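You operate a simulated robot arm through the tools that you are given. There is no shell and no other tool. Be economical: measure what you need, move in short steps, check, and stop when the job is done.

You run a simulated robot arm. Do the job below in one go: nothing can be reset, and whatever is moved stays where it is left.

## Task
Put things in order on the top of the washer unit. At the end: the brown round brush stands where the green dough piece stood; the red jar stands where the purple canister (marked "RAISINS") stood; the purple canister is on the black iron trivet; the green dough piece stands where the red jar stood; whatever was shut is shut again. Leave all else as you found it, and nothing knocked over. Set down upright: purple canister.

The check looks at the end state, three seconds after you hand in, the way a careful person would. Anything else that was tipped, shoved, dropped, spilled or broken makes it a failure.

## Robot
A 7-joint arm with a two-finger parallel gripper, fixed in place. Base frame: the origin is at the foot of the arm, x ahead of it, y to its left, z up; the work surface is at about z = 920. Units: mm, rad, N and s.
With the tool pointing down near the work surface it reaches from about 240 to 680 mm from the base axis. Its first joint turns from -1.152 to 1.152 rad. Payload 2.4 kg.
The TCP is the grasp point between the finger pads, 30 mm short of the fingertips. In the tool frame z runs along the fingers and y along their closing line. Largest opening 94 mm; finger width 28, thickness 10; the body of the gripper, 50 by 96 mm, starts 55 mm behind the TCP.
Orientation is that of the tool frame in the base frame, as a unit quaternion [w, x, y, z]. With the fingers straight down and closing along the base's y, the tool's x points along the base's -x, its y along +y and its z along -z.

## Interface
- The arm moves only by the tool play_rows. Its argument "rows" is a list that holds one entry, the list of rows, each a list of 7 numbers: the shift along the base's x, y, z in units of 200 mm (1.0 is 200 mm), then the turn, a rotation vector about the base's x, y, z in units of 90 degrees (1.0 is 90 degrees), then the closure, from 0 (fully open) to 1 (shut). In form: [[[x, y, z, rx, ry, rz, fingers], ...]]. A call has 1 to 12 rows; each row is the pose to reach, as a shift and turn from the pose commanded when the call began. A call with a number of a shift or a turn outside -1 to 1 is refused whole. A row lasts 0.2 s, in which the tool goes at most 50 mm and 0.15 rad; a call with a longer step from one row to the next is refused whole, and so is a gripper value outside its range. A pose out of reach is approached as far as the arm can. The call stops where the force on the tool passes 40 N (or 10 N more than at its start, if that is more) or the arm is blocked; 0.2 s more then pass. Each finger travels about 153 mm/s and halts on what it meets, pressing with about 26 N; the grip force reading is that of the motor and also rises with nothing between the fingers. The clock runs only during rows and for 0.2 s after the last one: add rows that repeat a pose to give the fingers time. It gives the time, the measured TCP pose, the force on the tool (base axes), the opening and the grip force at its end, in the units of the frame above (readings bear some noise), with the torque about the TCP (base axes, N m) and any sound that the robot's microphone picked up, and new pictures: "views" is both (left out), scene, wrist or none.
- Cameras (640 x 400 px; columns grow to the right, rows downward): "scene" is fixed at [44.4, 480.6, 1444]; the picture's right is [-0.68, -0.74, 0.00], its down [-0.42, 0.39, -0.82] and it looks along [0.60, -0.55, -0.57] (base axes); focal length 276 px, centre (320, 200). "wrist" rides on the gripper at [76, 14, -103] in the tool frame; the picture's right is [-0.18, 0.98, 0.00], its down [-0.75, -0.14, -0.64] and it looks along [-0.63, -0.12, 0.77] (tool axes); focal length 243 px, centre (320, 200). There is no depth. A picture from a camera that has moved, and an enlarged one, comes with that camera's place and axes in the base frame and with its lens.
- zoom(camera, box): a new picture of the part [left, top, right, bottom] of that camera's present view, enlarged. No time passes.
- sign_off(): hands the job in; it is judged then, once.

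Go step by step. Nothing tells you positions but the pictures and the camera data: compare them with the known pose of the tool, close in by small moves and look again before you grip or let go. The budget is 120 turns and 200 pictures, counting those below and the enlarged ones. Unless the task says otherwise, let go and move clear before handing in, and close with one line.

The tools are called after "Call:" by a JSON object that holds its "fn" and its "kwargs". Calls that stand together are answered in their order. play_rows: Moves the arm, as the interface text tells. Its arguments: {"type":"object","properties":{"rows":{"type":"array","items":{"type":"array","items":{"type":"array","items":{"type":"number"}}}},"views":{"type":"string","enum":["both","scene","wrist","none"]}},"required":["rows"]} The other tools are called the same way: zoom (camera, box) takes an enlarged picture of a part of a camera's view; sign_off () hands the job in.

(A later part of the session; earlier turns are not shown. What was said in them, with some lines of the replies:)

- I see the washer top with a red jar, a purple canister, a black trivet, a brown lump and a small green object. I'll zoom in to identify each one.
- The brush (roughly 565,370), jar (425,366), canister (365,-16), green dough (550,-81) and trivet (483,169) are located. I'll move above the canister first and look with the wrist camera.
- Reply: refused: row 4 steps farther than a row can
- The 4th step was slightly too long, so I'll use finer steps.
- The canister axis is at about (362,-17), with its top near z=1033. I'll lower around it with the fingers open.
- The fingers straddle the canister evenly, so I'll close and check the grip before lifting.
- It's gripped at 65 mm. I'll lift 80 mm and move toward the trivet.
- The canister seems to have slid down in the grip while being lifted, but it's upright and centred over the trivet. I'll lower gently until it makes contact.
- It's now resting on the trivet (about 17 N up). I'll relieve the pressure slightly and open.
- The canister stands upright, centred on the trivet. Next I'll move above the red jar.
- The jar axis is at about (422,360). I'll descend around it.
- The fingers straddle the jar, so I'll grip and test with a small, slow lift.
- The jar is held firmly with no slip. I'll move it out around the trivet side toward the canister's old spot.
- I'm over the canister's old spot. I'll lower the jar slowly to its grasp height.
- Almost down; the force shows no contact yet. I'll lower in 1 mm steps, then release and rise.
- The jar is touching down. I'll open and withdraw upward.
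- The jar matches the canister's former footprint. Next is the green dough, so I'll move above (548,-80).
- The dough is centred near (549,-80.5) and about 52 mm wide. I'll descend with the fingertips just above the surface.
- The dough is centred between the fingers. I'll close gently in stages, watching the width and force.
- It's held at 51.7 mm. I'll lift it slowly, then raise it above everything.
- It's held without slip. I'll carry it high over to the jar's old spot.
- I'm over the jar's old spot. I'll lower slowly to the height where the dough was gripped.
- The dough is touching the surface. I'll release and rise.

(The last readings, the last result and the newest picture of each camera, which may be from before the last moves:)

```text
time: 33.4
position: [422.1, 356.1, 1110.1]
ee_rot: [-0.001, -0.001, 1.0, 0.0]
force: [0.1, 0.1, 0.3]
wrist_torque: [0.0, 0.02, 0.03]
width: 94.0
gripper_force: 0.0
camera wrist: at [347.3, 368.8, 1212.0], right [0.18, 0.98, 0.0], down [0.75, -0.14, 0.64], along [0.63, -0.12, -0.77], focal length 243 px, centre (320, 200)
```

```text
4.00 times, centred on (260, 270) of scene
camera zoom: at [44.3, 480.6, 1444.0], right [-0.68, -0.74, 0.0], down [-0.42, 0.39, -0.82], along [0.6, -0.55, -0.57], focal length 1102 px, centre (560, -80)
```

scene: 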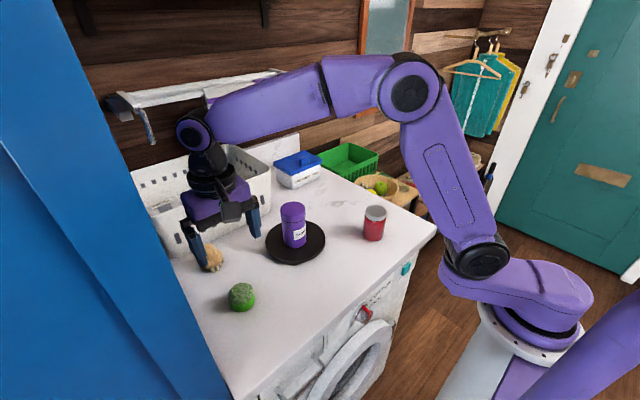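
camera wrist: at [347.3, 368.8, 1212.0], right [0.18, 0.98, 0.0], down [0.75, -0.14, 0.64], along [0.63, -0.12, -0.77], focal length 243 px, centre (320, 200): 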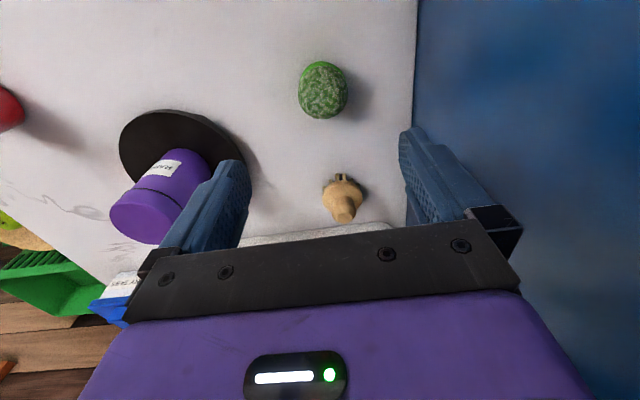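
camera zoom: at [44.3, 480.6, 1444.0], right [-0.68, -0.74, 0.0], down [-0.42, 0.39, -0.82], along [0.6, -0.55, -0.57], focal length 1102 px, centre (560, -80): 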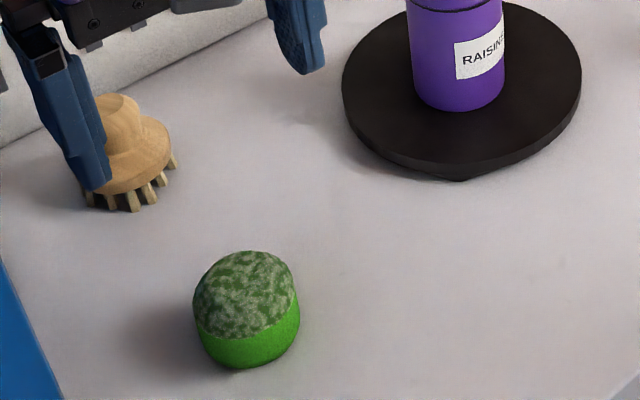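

The dough sits upright at the jar's old spot. Now I'll move above the brush.

Call:
{"fn": "play_rows", "kwargs": {"rows": [[[0.2, 0.01, 0, 0, 0, 0, 0], [0.4, 0.02, 0, 0, 0, 0, 0], [0.6, 0.03, -0.02, 0, 0, 0, 0], [0.67, 0.03, -0.05, 0, 0, 0, 0], [0.67, 0.03, -0.05, 0, 0, 0, 0]]]}}

Call:
{"fn": "zoom", "kwargs": {"camera": "wrist", "box": [240, 60, 400, 160]}}

Call:
{"fn": "zoom", "kwargs": {"camera": "scene", "box": [160, 190, 288, 270]}}

```text
time: 34.6
position: [557.2, 362.5, 1097.1]
ee_rot: [0.001, 0.0, 1.0, 0.0]
force: [-0.3, -1.2, -0.9]
wrist_torque: [-0.02, -0.01, -0.02]
width: 93.9
gripper_force: 0.0
camera wrist: at [481.7, 376.1, 1200.1], right [0.18, 0.98, 0.0], down [0.75, -0.14, 0.64], along [0.63, -0.12, -0.77], focal length 243 px, centre (320, 200)
```

scene: 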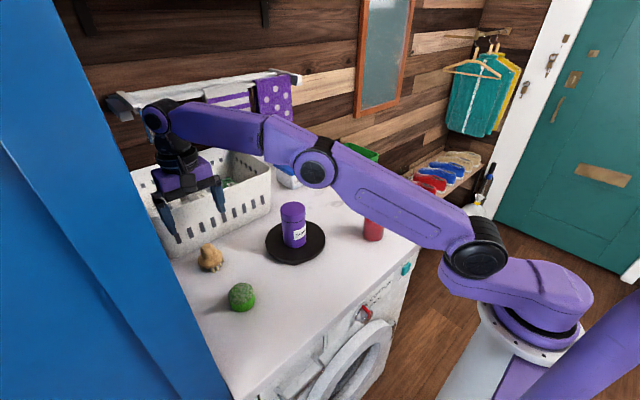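
wrist: 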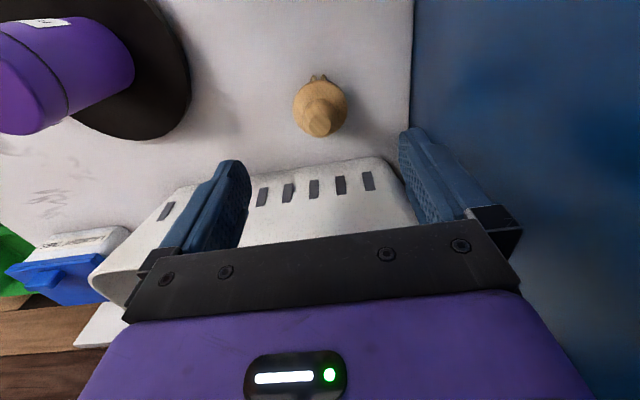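

```text
4.00 times, centred on (320, 110) of wrist
camera zoom: at [481.7, 376.1, 1200.1], right [0.18, 0.98, 0.0], down [0.75, -0.14, 0.64], along [0.63, -0.12, -0.77], focal length 970 px, centre (320, 560)
```

zoom: 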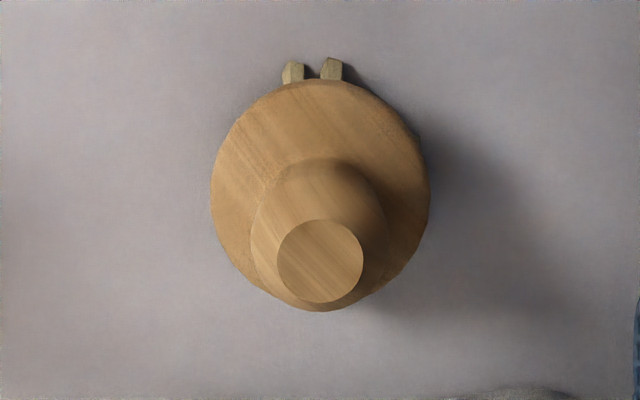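

```text
5.00 times, centred on (224, 230) of scene
camera zoom: at [44.4, 480.6, 1444.0], right [-0.68, -0.74, 0.0], down [-0.42, 0.39, -0.82], along [0.6, -0.55, -0.57], focal length 1378 px, centre (800, 50)
```

zoom: 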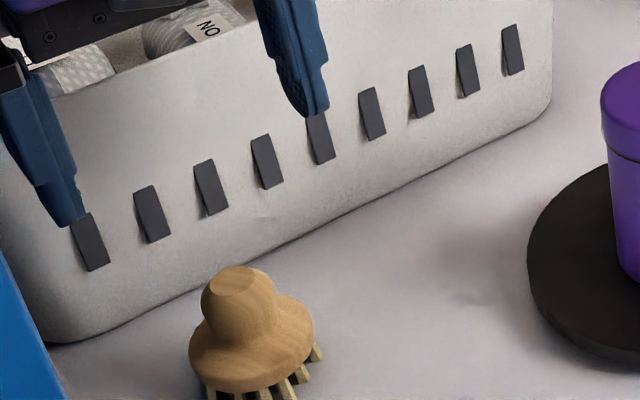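

The knob top is at about (572,359,980), with a disc roughly 57 mm wide below it. I'll lower over it to grip the disc rim with the fingertips at about z=933.

Call:
{"fn": "play_rows", "kwargs": {"rows": [[[0.07, -0.012, -0.1, 0, 0, 0, 0], [0.07, -0.012, -0.25, 0, 0, 0, 0], [0.07, -0.012, -0.4, 0, 0, 0, 0], [0.07, -0.012, -0.5, 0, 0, 0, 0], [0.07, -0.012, -0.6, 0, 0, 0, 0], [0.07, -0.012, -0.66, 0, 0, 0, 0], [0.07, -0.012, -0.66, 0, 0, 0, 0]]]}}

Call:
{"fn": "zoom", "kwargs": {"camera": "scene", "box": [150, 210, 278, 290]}}

Call:
{"fn": "zoom", "kwargs": {"camera": "wrist", "box": [200, 100, 440, 250]}}

```text
time: 36.2
position: [572.6, 360.9, 964.7]
ee_rot: [-0.001, 0.0, 1.0, 0.001]
force: [-0.2, 0.2, 0.1]
wrist_torque: [0.03, 0.03, 0.04]
width: 94.2
gripper_force: 0.1
camera wrist: at [497.2, 375.0, 1068.5], right [0.18, 0.98, 0.0], down [0.75, -0.14, 0.64], along [0.63, -0.12, -0.77], focal length 243 px, centre (320, 200)
```

scene: 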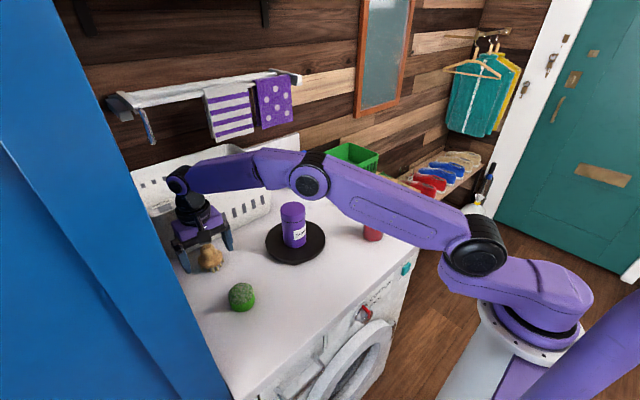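
wrist: 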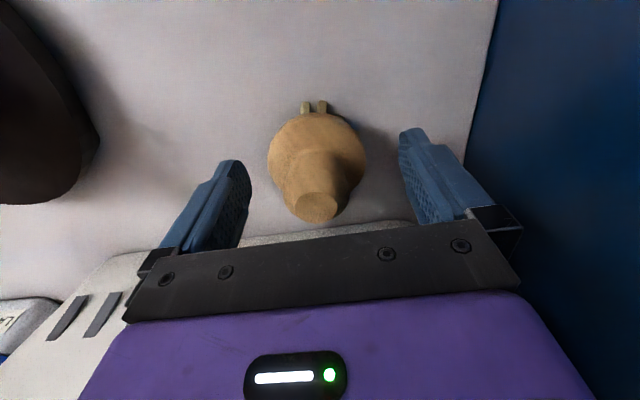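

```text
5.00 times, centred on (214, 250) of scene
camera zoom: at [44.4, 480.6, 1444.0], right [-0.68, -0.74, 0.0], down [-0.42, 0.39, -0.82], along [0.6, -0.55, -0.57], focal length 1378 px, centre (850, -50)
```

zoom: 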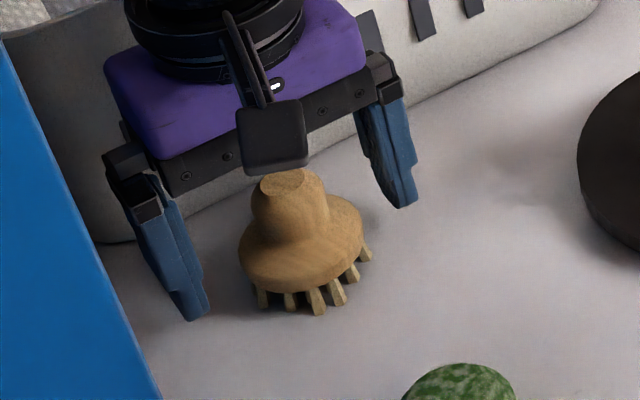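

```text
2.67 times, centred on (320, 175) of wrist
camera zoom: at [497.2, 375.0, 1068.5], right [0.18, 0.98, 0.0], down [0.75, -0.14, 0.64], along [0.63, -0.12, -0.77], focal length 647 px, centre (320, 267)
```

zoom: 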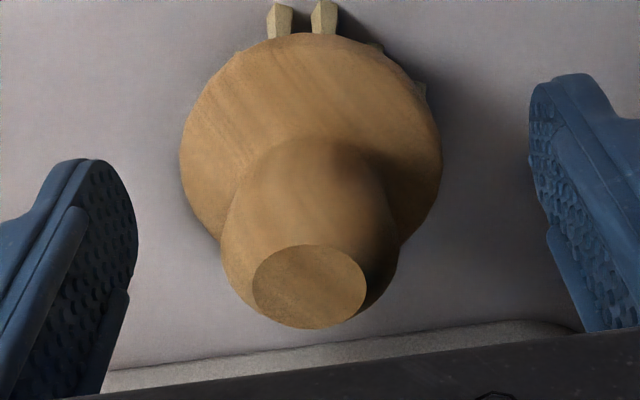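

The disc is centred between the fingers; I'll nudge 3 mm in -x, then close on the rim.

Call:
{"fn": "play_rows", "kwargs": {"rows": [[[-0.015, -0.008, 0, 0, 0, 0, 0], [-0.015, -0.008, 0, 0, 0, 0, 0.25], [-0.015, -0.008, 0, 0, 0, 0, 0.35], [-0.015, -0.008, 0, 0, 0, 0, 0.42], [-0.015, -0.008, 0, 0, 0, 0, 0.46]]]}}

Call:
{"fn": "zoom", "kwargs": {"camera": "scene", "box": [150, 210, 278, 290]}}

```text
time: 37.4
position: [569.0, 359.8, 964.9]
ee_rot: [0.001, 0.001, 1.0, 0.0]
force: [0.0, -0.4, 1.8]
wrist_torque: [-0.04, 0.06, 0.02]
width: 54.0
gripper_force: 25.8
camera wrist: at [494.1, 373.7, 1068.7], right [0.18, 0.98, 0.0], down [0.75, -0.14, 0.64], along [0.63, -0.12, -0.77], focal length 243 px, centre (320, 200)
```

scene: 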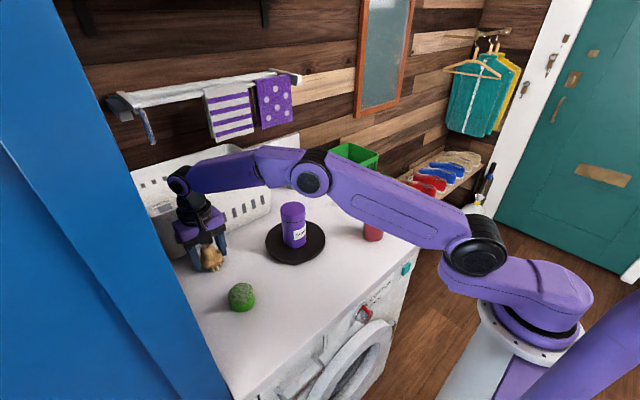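
wrist: 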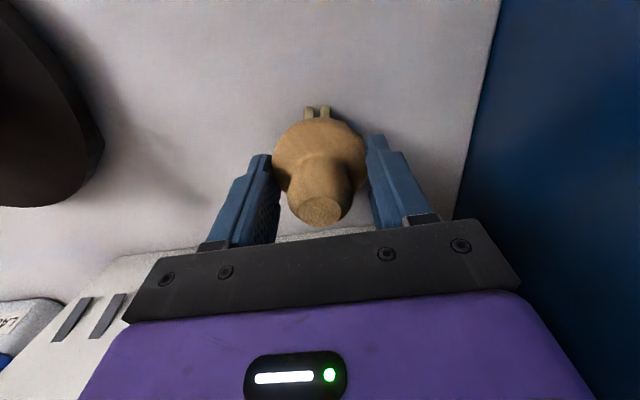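

```text
5.00 times, centred on (214, 250) of scene
camera zoom: at [44.3, 480.6, 1444.0], right [-0.68, -0.74, 0.0], down [-0.42, 0.39, -0.82], along [0.6, -0.55, -0.57], focal length 1378 px, centre (850, -50)
```

zoom: 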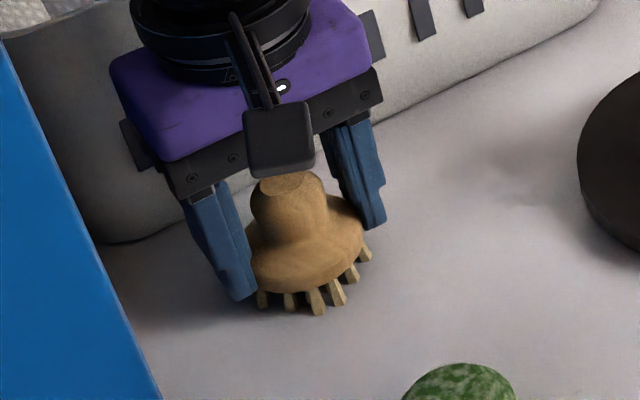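

The disc rim is gripped. I'll lift slowly and check for slip.

Call:
{"fn": "play_rows", "kwargs": {"rows": [[[0, 0, 0.03, 0, 0, 0, 0.5], [0, 0, 0.08, 0, 0, 0, 0.5], [0, 0, 0.15, 0, 0, 0, 0.5], [0, 0, 0.25, 0, 0, 0, 0.5], [0, 0, 0.35, 0, 0, 0, 0.5]]], "views": "wrist"}}

Call:
{"fn": "zoom", "kwargs": {"camera": "scene", "box": [150, 190, 278, 270]}}

```text
time: 38.6
position: [567.7, 361.3, 1034.6]
ee_rot: [0.0, 0.0, 1.0, 0.0]
force: [-0.6, -0.7, -0.7]
wrist_torque: [0.06, -0.01, -0.05]
width: 54.2
gripper_force: 25.8
camera wrist: at [492.1, 374.8, 1137.7], right [0.18, 0.98, 0.0], down [0.75, -0.14, 0.64], along [0.63, -0.12, -0.77], focal length 243 px, centre (320, 200)
```

wrist: 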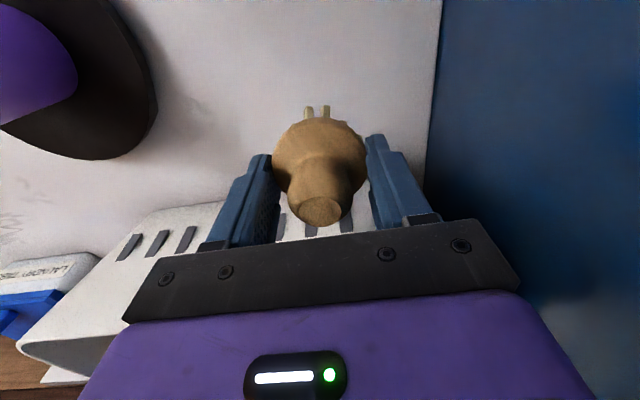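

```text
5.00 times, centred on (214, 230) of scene
camera zoom: at [44.4, 480.6, 1444.0], right [-0.68, -0.74, 0.0], down [-0.42, 0.39, -0.82], along [0.6, -0.55, -0.57], focal length 1378 px, centre (850, 50)
```

zoom: 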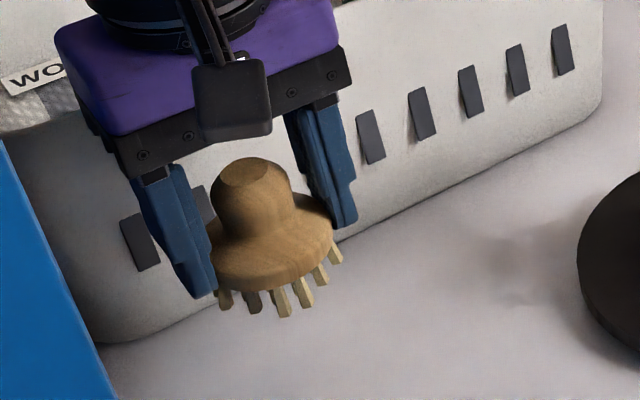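

The brush is held level. I'll raise above the canister's height and carry it to the dough's old spot.

Call:
{"fn": "play_rows", "kwargs": {"rows": [[[-0.02, 0, 0.2, 0, 0, 0, 0.5], [-0.04, 0, 0.4, 0, 0, 0, 0.5], [-0.05, 0, 0.47, 0, 0, 0, 0.5], [-0.06, -0.15, 0.47, 0, 0, 0, 0.5], [-0.07, -0.35, 0.47, 0, 0, 0, 0.5], [-0.08, -0.55, 0.47, 0, 0, 0, 0.5], [-0.09, -0.75, 0.47, 0, 0, 0, 0.5], [-0.097, -0.95, 0.47, 0, 0, 0, 0.5]]], "views": "none"}}

Call:
{"fn": "play_rows", "kwargs": {"rows": [[[0, -0.2, 0, 0, 0, 0, 0.5], [0, -0.4, 0, 0, 0, 0, 0.5], [0, -0.6, 0, 0, 0, 0, 0.5], [0, -0.8, 0, 0, 0, 0, 0.5], [0, -1.0, 0, 0, 0, 0, 0.5]]], "views": "none"}}

Call:
{"fn": "play_rows", "kwargs": {"rows": [[[0, -0.15, -0.1, 0, 0, 0, 0.5], [0, -0.25, -0.25, 0, 0, 0, 0.5], [0, -0.25, -0.45, 0, 0, 0, 0.5], [0, -0.25, -0.65, 0, 0, 0, 0.5], [0, -0.25, -0.65, 0, 0, 0, 0.5]]]}}

```text
time: 40.4
position: [547.3, 167.8, 1126.8]
ee_rot: [0.0, 0.0, 1.0, 0.0]
force: [0.1, -0.1, -0.2]
wrist_torque: [-0.01, 0.0, 0.03]
width: 53.9
gripper_force: 26.5
out of reach, approached as far as the arm can: row 2, 3
```

```text
time: 41.6
position: [550.8, -32.7, 1125.7]
ee_rot: [0.0, 0.0, 1.0, 0.001]
force: [-0.3, 0.2, -0.7]
wrist_torque: [0.01, -0.01, 0.02]
width: 53.9
gripper_force: 26.2
```

```text
time: 42.8
position: [551.7, -79.2, 996.4]
ee_rot: [0.0, 0.0, 1.0, 0.0]
force: [-1.0, -0.7, -0.1]
wrist_torque: [0.0, 0.01, 0.04]
width: 54.0
gripper_force: 25.9
camera wrist: at [476.0, -65.4, 1099.4], right [0.18, 0.98, 0.0], down [0.75, -0.14, 0.64], along [0.63, -0.12, -0.77], focal length 243 px, centre (320, 200)
```

scene: 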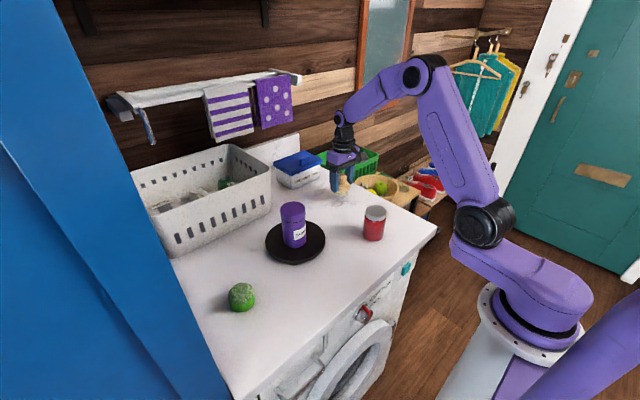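
wrist: 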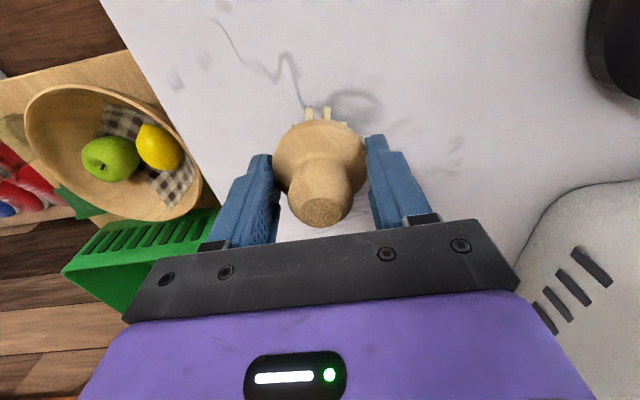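

I'm above the dough's old spot. I'll lower to the original grasp height.

Call:
{"fn": "play_rows", "kwargs": {"rows": [[[0, 0, -0.06, 0, 0, 0, 0.5], [0, 0, -0.11, 0, 0, 0, 0.5], [0, 0, -0.135, 0, 0, 0, 0.5], [0, 0, -0.145, 0, 0, 0, 0.5], [0, 0, -0.15, 0, 0, 0, 0.5]]], "views": "none"}}

Call:
{"fn": "zoom", "kwargs": {"camera": "scene", "box": [290, 150, 400, 219]}}

```text
time: 44.0
position: [548.9, -79.9, 968.6]
ee_rot: [0.0, -0.001, 1.0, 0.001]
force: [0.3, -0.7, -1.1]
wrist_torque: [-0.01, 0.0, 0.01]
width: 54.0
gripper_force: 26.2
```

```text
5.80 times, centred on (345, 184) of scene
camera zoom: at [44.4, 480.6, 1444.0], right [-0.68, -0.74, 0.0], down [-0.42, 0.39, -0.82], along [0.6, -0.55, -0.57], focal length 1597 px, centre (175, 290)
```

zoom: 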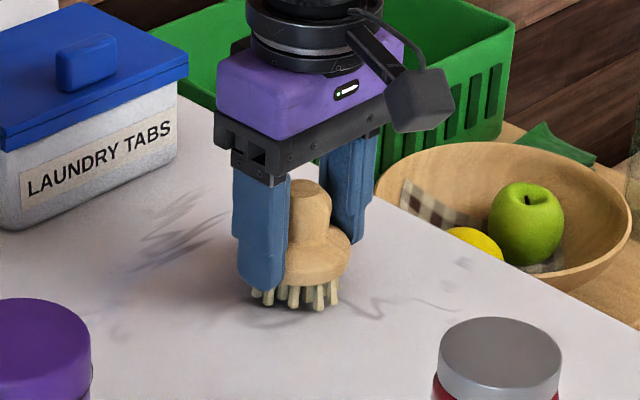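

The base projects right onto the dough's old footprint. I'll lower the last millimetres to contact.

Call:
{"fn": "play_rows", "kwargs": {"rows": [[[0, 0, -0.006, 0, 0, 0, 0.5], [0, 0, -0.012, 0, 0, 0, 0.5], [0, 0, -0.018, 0, 0, 0, 0.5]]], "views": "none"}}

```text
time: 44.8
position: [547.1, -78.3, 966.2]
ee_rot: [0.0, 0.0, 1.0, -0.001]
force: [-1.0, 0.5, 0.8]
wrist_torque: [0.05, 0.04, 0.03]
width: 53.9
gripper_force: 26.2
```

Call:
{"fn": "play_rows", "kwargs": {"rows": [[[0, 0, -0.006, 0, 0, 0, 0.5], [0, 0, -0.01, 0, 0, 0, 0.5]]], "views": "none"}}

```text
time: 45.4
position: [547.5, -80.3, 964.6]
ee_rot: [0.001, 0.0, 1.0, 0.0]
force: [-4.4, -0.4, 16.5]
wrist_torque: [0.07, 0.16, 0.17]
width: 54.1
gripper_force: 25.7
```

The brush has made contact. I'll ease off, release and rise.

Call:
{"fn": "play_rows", "kwargs": {"rows": [[[0, 0, 0.004, 0, 0, 0, 0.45], [0, 0, 0.004, 0, 0, 0, 0.2], [0, 0, 0.004, 0, 0, 0, 0], [0, 0, 0.004, 0, 0, 0, 0], [0, 0, 0.15, 0, 0, 0, 0], [0, 0, 0.35, 0, 0, 0, 0], [0, 0, 0.55, 0, 0, 0, 0], [-0.1, 0, 0.75, 0, 0, 0, 0], [-0.25, 0, 0.9, 0, 0, 0, 0]]]}}

Call:
{"fn": "zoom", "kwargs": {"camera": "scene", "box": [240, 150, 400, 250]}}

Call:
{"fn": "zoom", "kwargs": {"camera": "scene", "box": [160, 200, 320, 300]}}

```text
time: 47.4
position: [497.6, -81.8, 1145.6]
ee_rot: [0.0, 0.0, 1.0, 0.0]
force: [0.0, -0.3, 0.3]
wrist_torque: [0.02, -0.01, -0.02]
width: 94.0
gripper_force: 0.1
camera wrist: at [421.2, -68.6, 1247.9], right [0.18, 0.98, 0.0], down [0.75, -0.14, 0.64], along [0.63, -0.12, -0.77], focal length 243 px, centre (320, 200)
```

scene: 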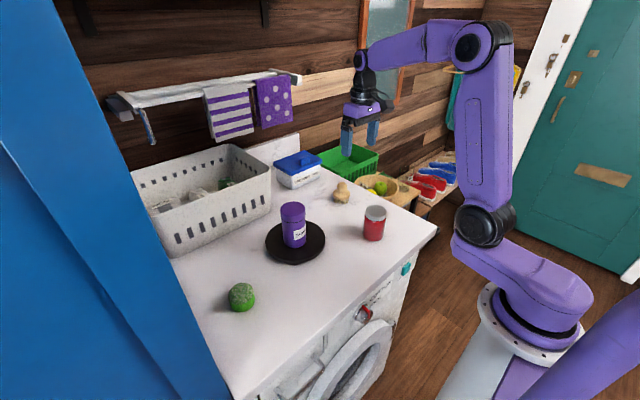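
wrist: 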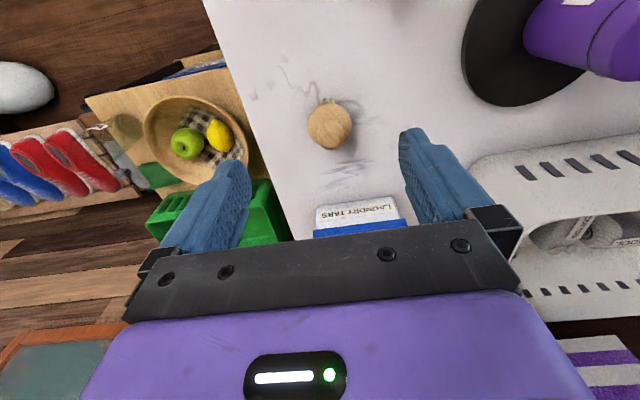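

```text
4.00 times, centred on (320, 200) of scene
camera zoom: at [44.4, 480.6, 1444.0], right [-0.68, -0.74, 0.0], down [-0.42, 0.39, -0.82], along [0.6, -0.55, -0.57], focal length 1102 px, centre (320, 200)
```

zoom: 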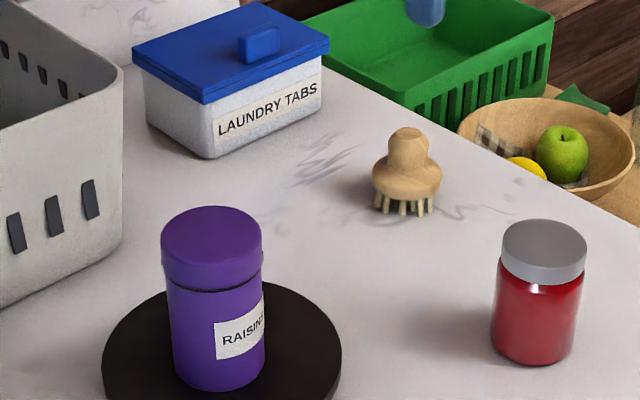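

```text
4.00 times, centred on (240, 250) of scene
camera zoom: at [44.4, 480.6, 1444.0], right [-0.68, -0.74, 0.0], down [-0.42, 0.39, -0.82], along [0.6, -0.55, -0.57], focal length 1102 px, centre (640, 0)
```

zoom: 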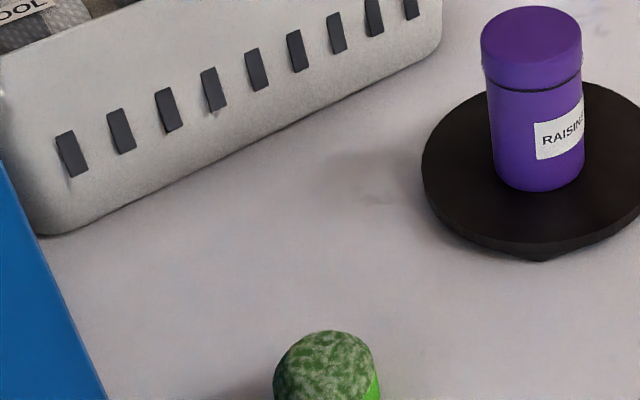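

Everything appears placed. I'll look closely at the canister lid to be sure it is still seated.

Call:
{"fn": "zoom", "kwargs": {"camera": "scene", "box": [269, 195, 317, 255]}}

Call:
{"fn": "zoom", "kwargs": {"camera": "wrist", "box": [480, 0, 640, 100]}}

```text
6.67 times, centred on (293, 225) of scene
camera zoom: at [44.4, 480.6, 1444.0], right [-0.68, -0.74, 0.0], down [-0.42, 0.39, -0.82], along [0.6, -0.55, -0.57], focal length 1837 px, centre (500, 33)
```

zoom: 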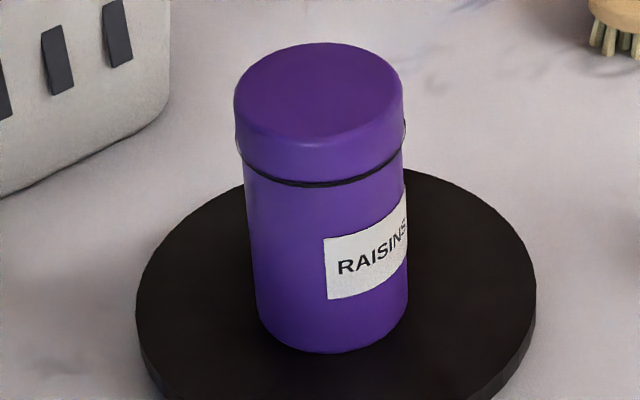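

```text
4.00 times, centred on (560, 50) of wrist
camera zoom: at [421.2, -68.6, 1247.9], right [0.18, 0.98, 0.0], down [0.75, -0.14, 0.64], along [0.63, -0.12, -0.77], focal length 970 px, centre (-640, 800)
```

zoom: 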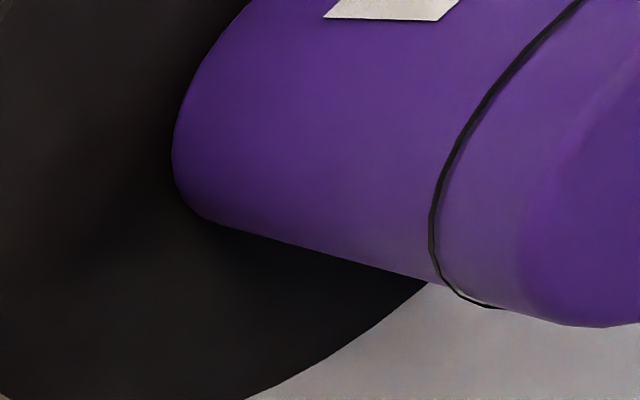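

The gasket line looks even, as at the start. I'll get one closer wrist view of the canister for certainty.

Call:
{"fn": "play_rows", "kwargs": {"rows": [[[-0.1, 0.2, 0, 0, 0, 0, 0], [-0.2, 0.4, 0, 0, 0, 0, 0], [-0.3, 0.6, 0, 0, 0, 0, 0], [-0.4, 0.8, 0, 0, 0, 0, 0], [-0.5, 1.0, 0, 0, 0, 0, 0], [-0.65, 1.0, 0, 0, 0, 0, 0], [-0.65, 1.0, 0, 0, 0, 0, 0]]]}}

Call:
{"fn": "zoom", "kwargs": {"camera": "wrist", "box": [260, 100, 420, 200]}}

```text
time: 49.0
position: [366.8, 120.6, 1141.4]
ee_rot: [-0.001, 0.0, 1.0, 0.001]
force: [1.1, 0.7, 0.7]
wrist_torque: [0.03, -0.02, 0.02]
width: 93.9
gripper_force: 0.0
camera wrist: at [291.9, 134.8, 1245.3], right [0.18, 0.98, 0.0], down [0.75, -0.14, 0.64], along [0.63, -0.12, -0.77], focal length 243 px, centre (320, 200)
```

scene: 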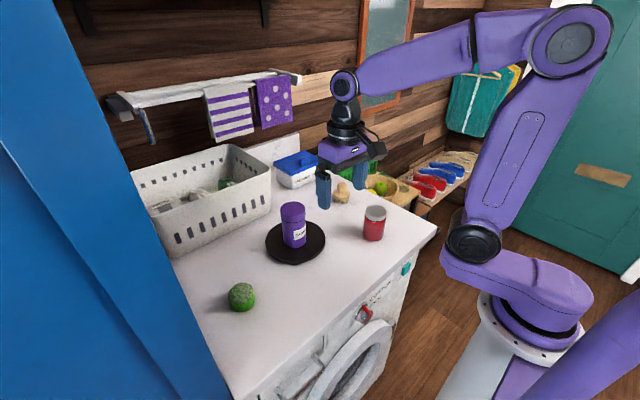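
wrist: 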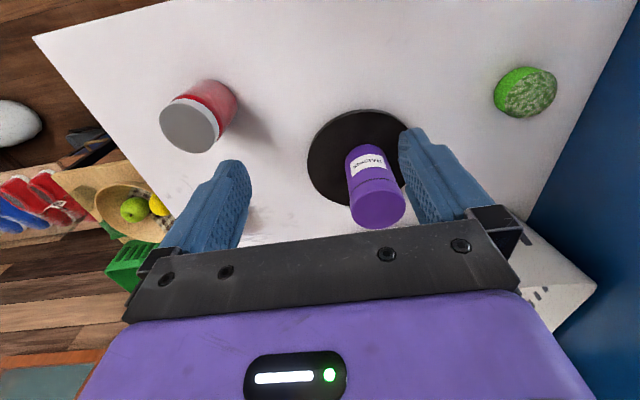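

```text
4.00 times, centred on (340, 150) of wrist
camera zoom: at [291.9, 134.8, 1245.3], right [0.18, 0.98, 0.0], down [0.75, -0.14, 0.64], along [0.63, -0.12, -0.77], focal length 970 px, centre (240, 400)
```

zoom: 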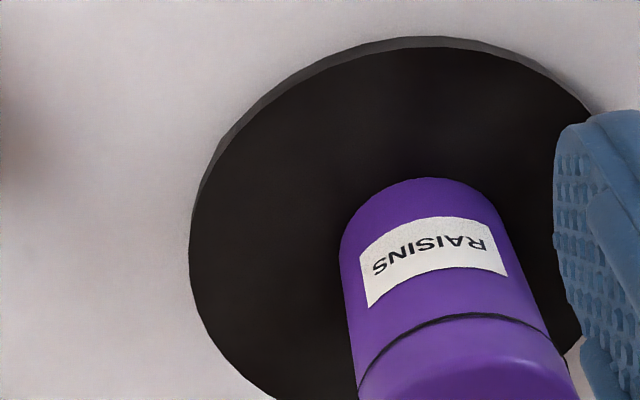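

Every item is where it should be, upright, with the lids shut and the arm clear, so I'm handing in.

Call:
{"fn": "sign_off", "kwargs": {}}

```text
The job is handed in.
```

I handed the job in with all four items moved. The last pictures show the purple canister upright on the trivet, the red jar in the canister's old spot, the green dough in the jar's old spot and the brown brush in the dough's old spot. Both lids were still on, and nothing was knocked over. The canister slid down a little in the gripper while I lifted it, but it landed centred.
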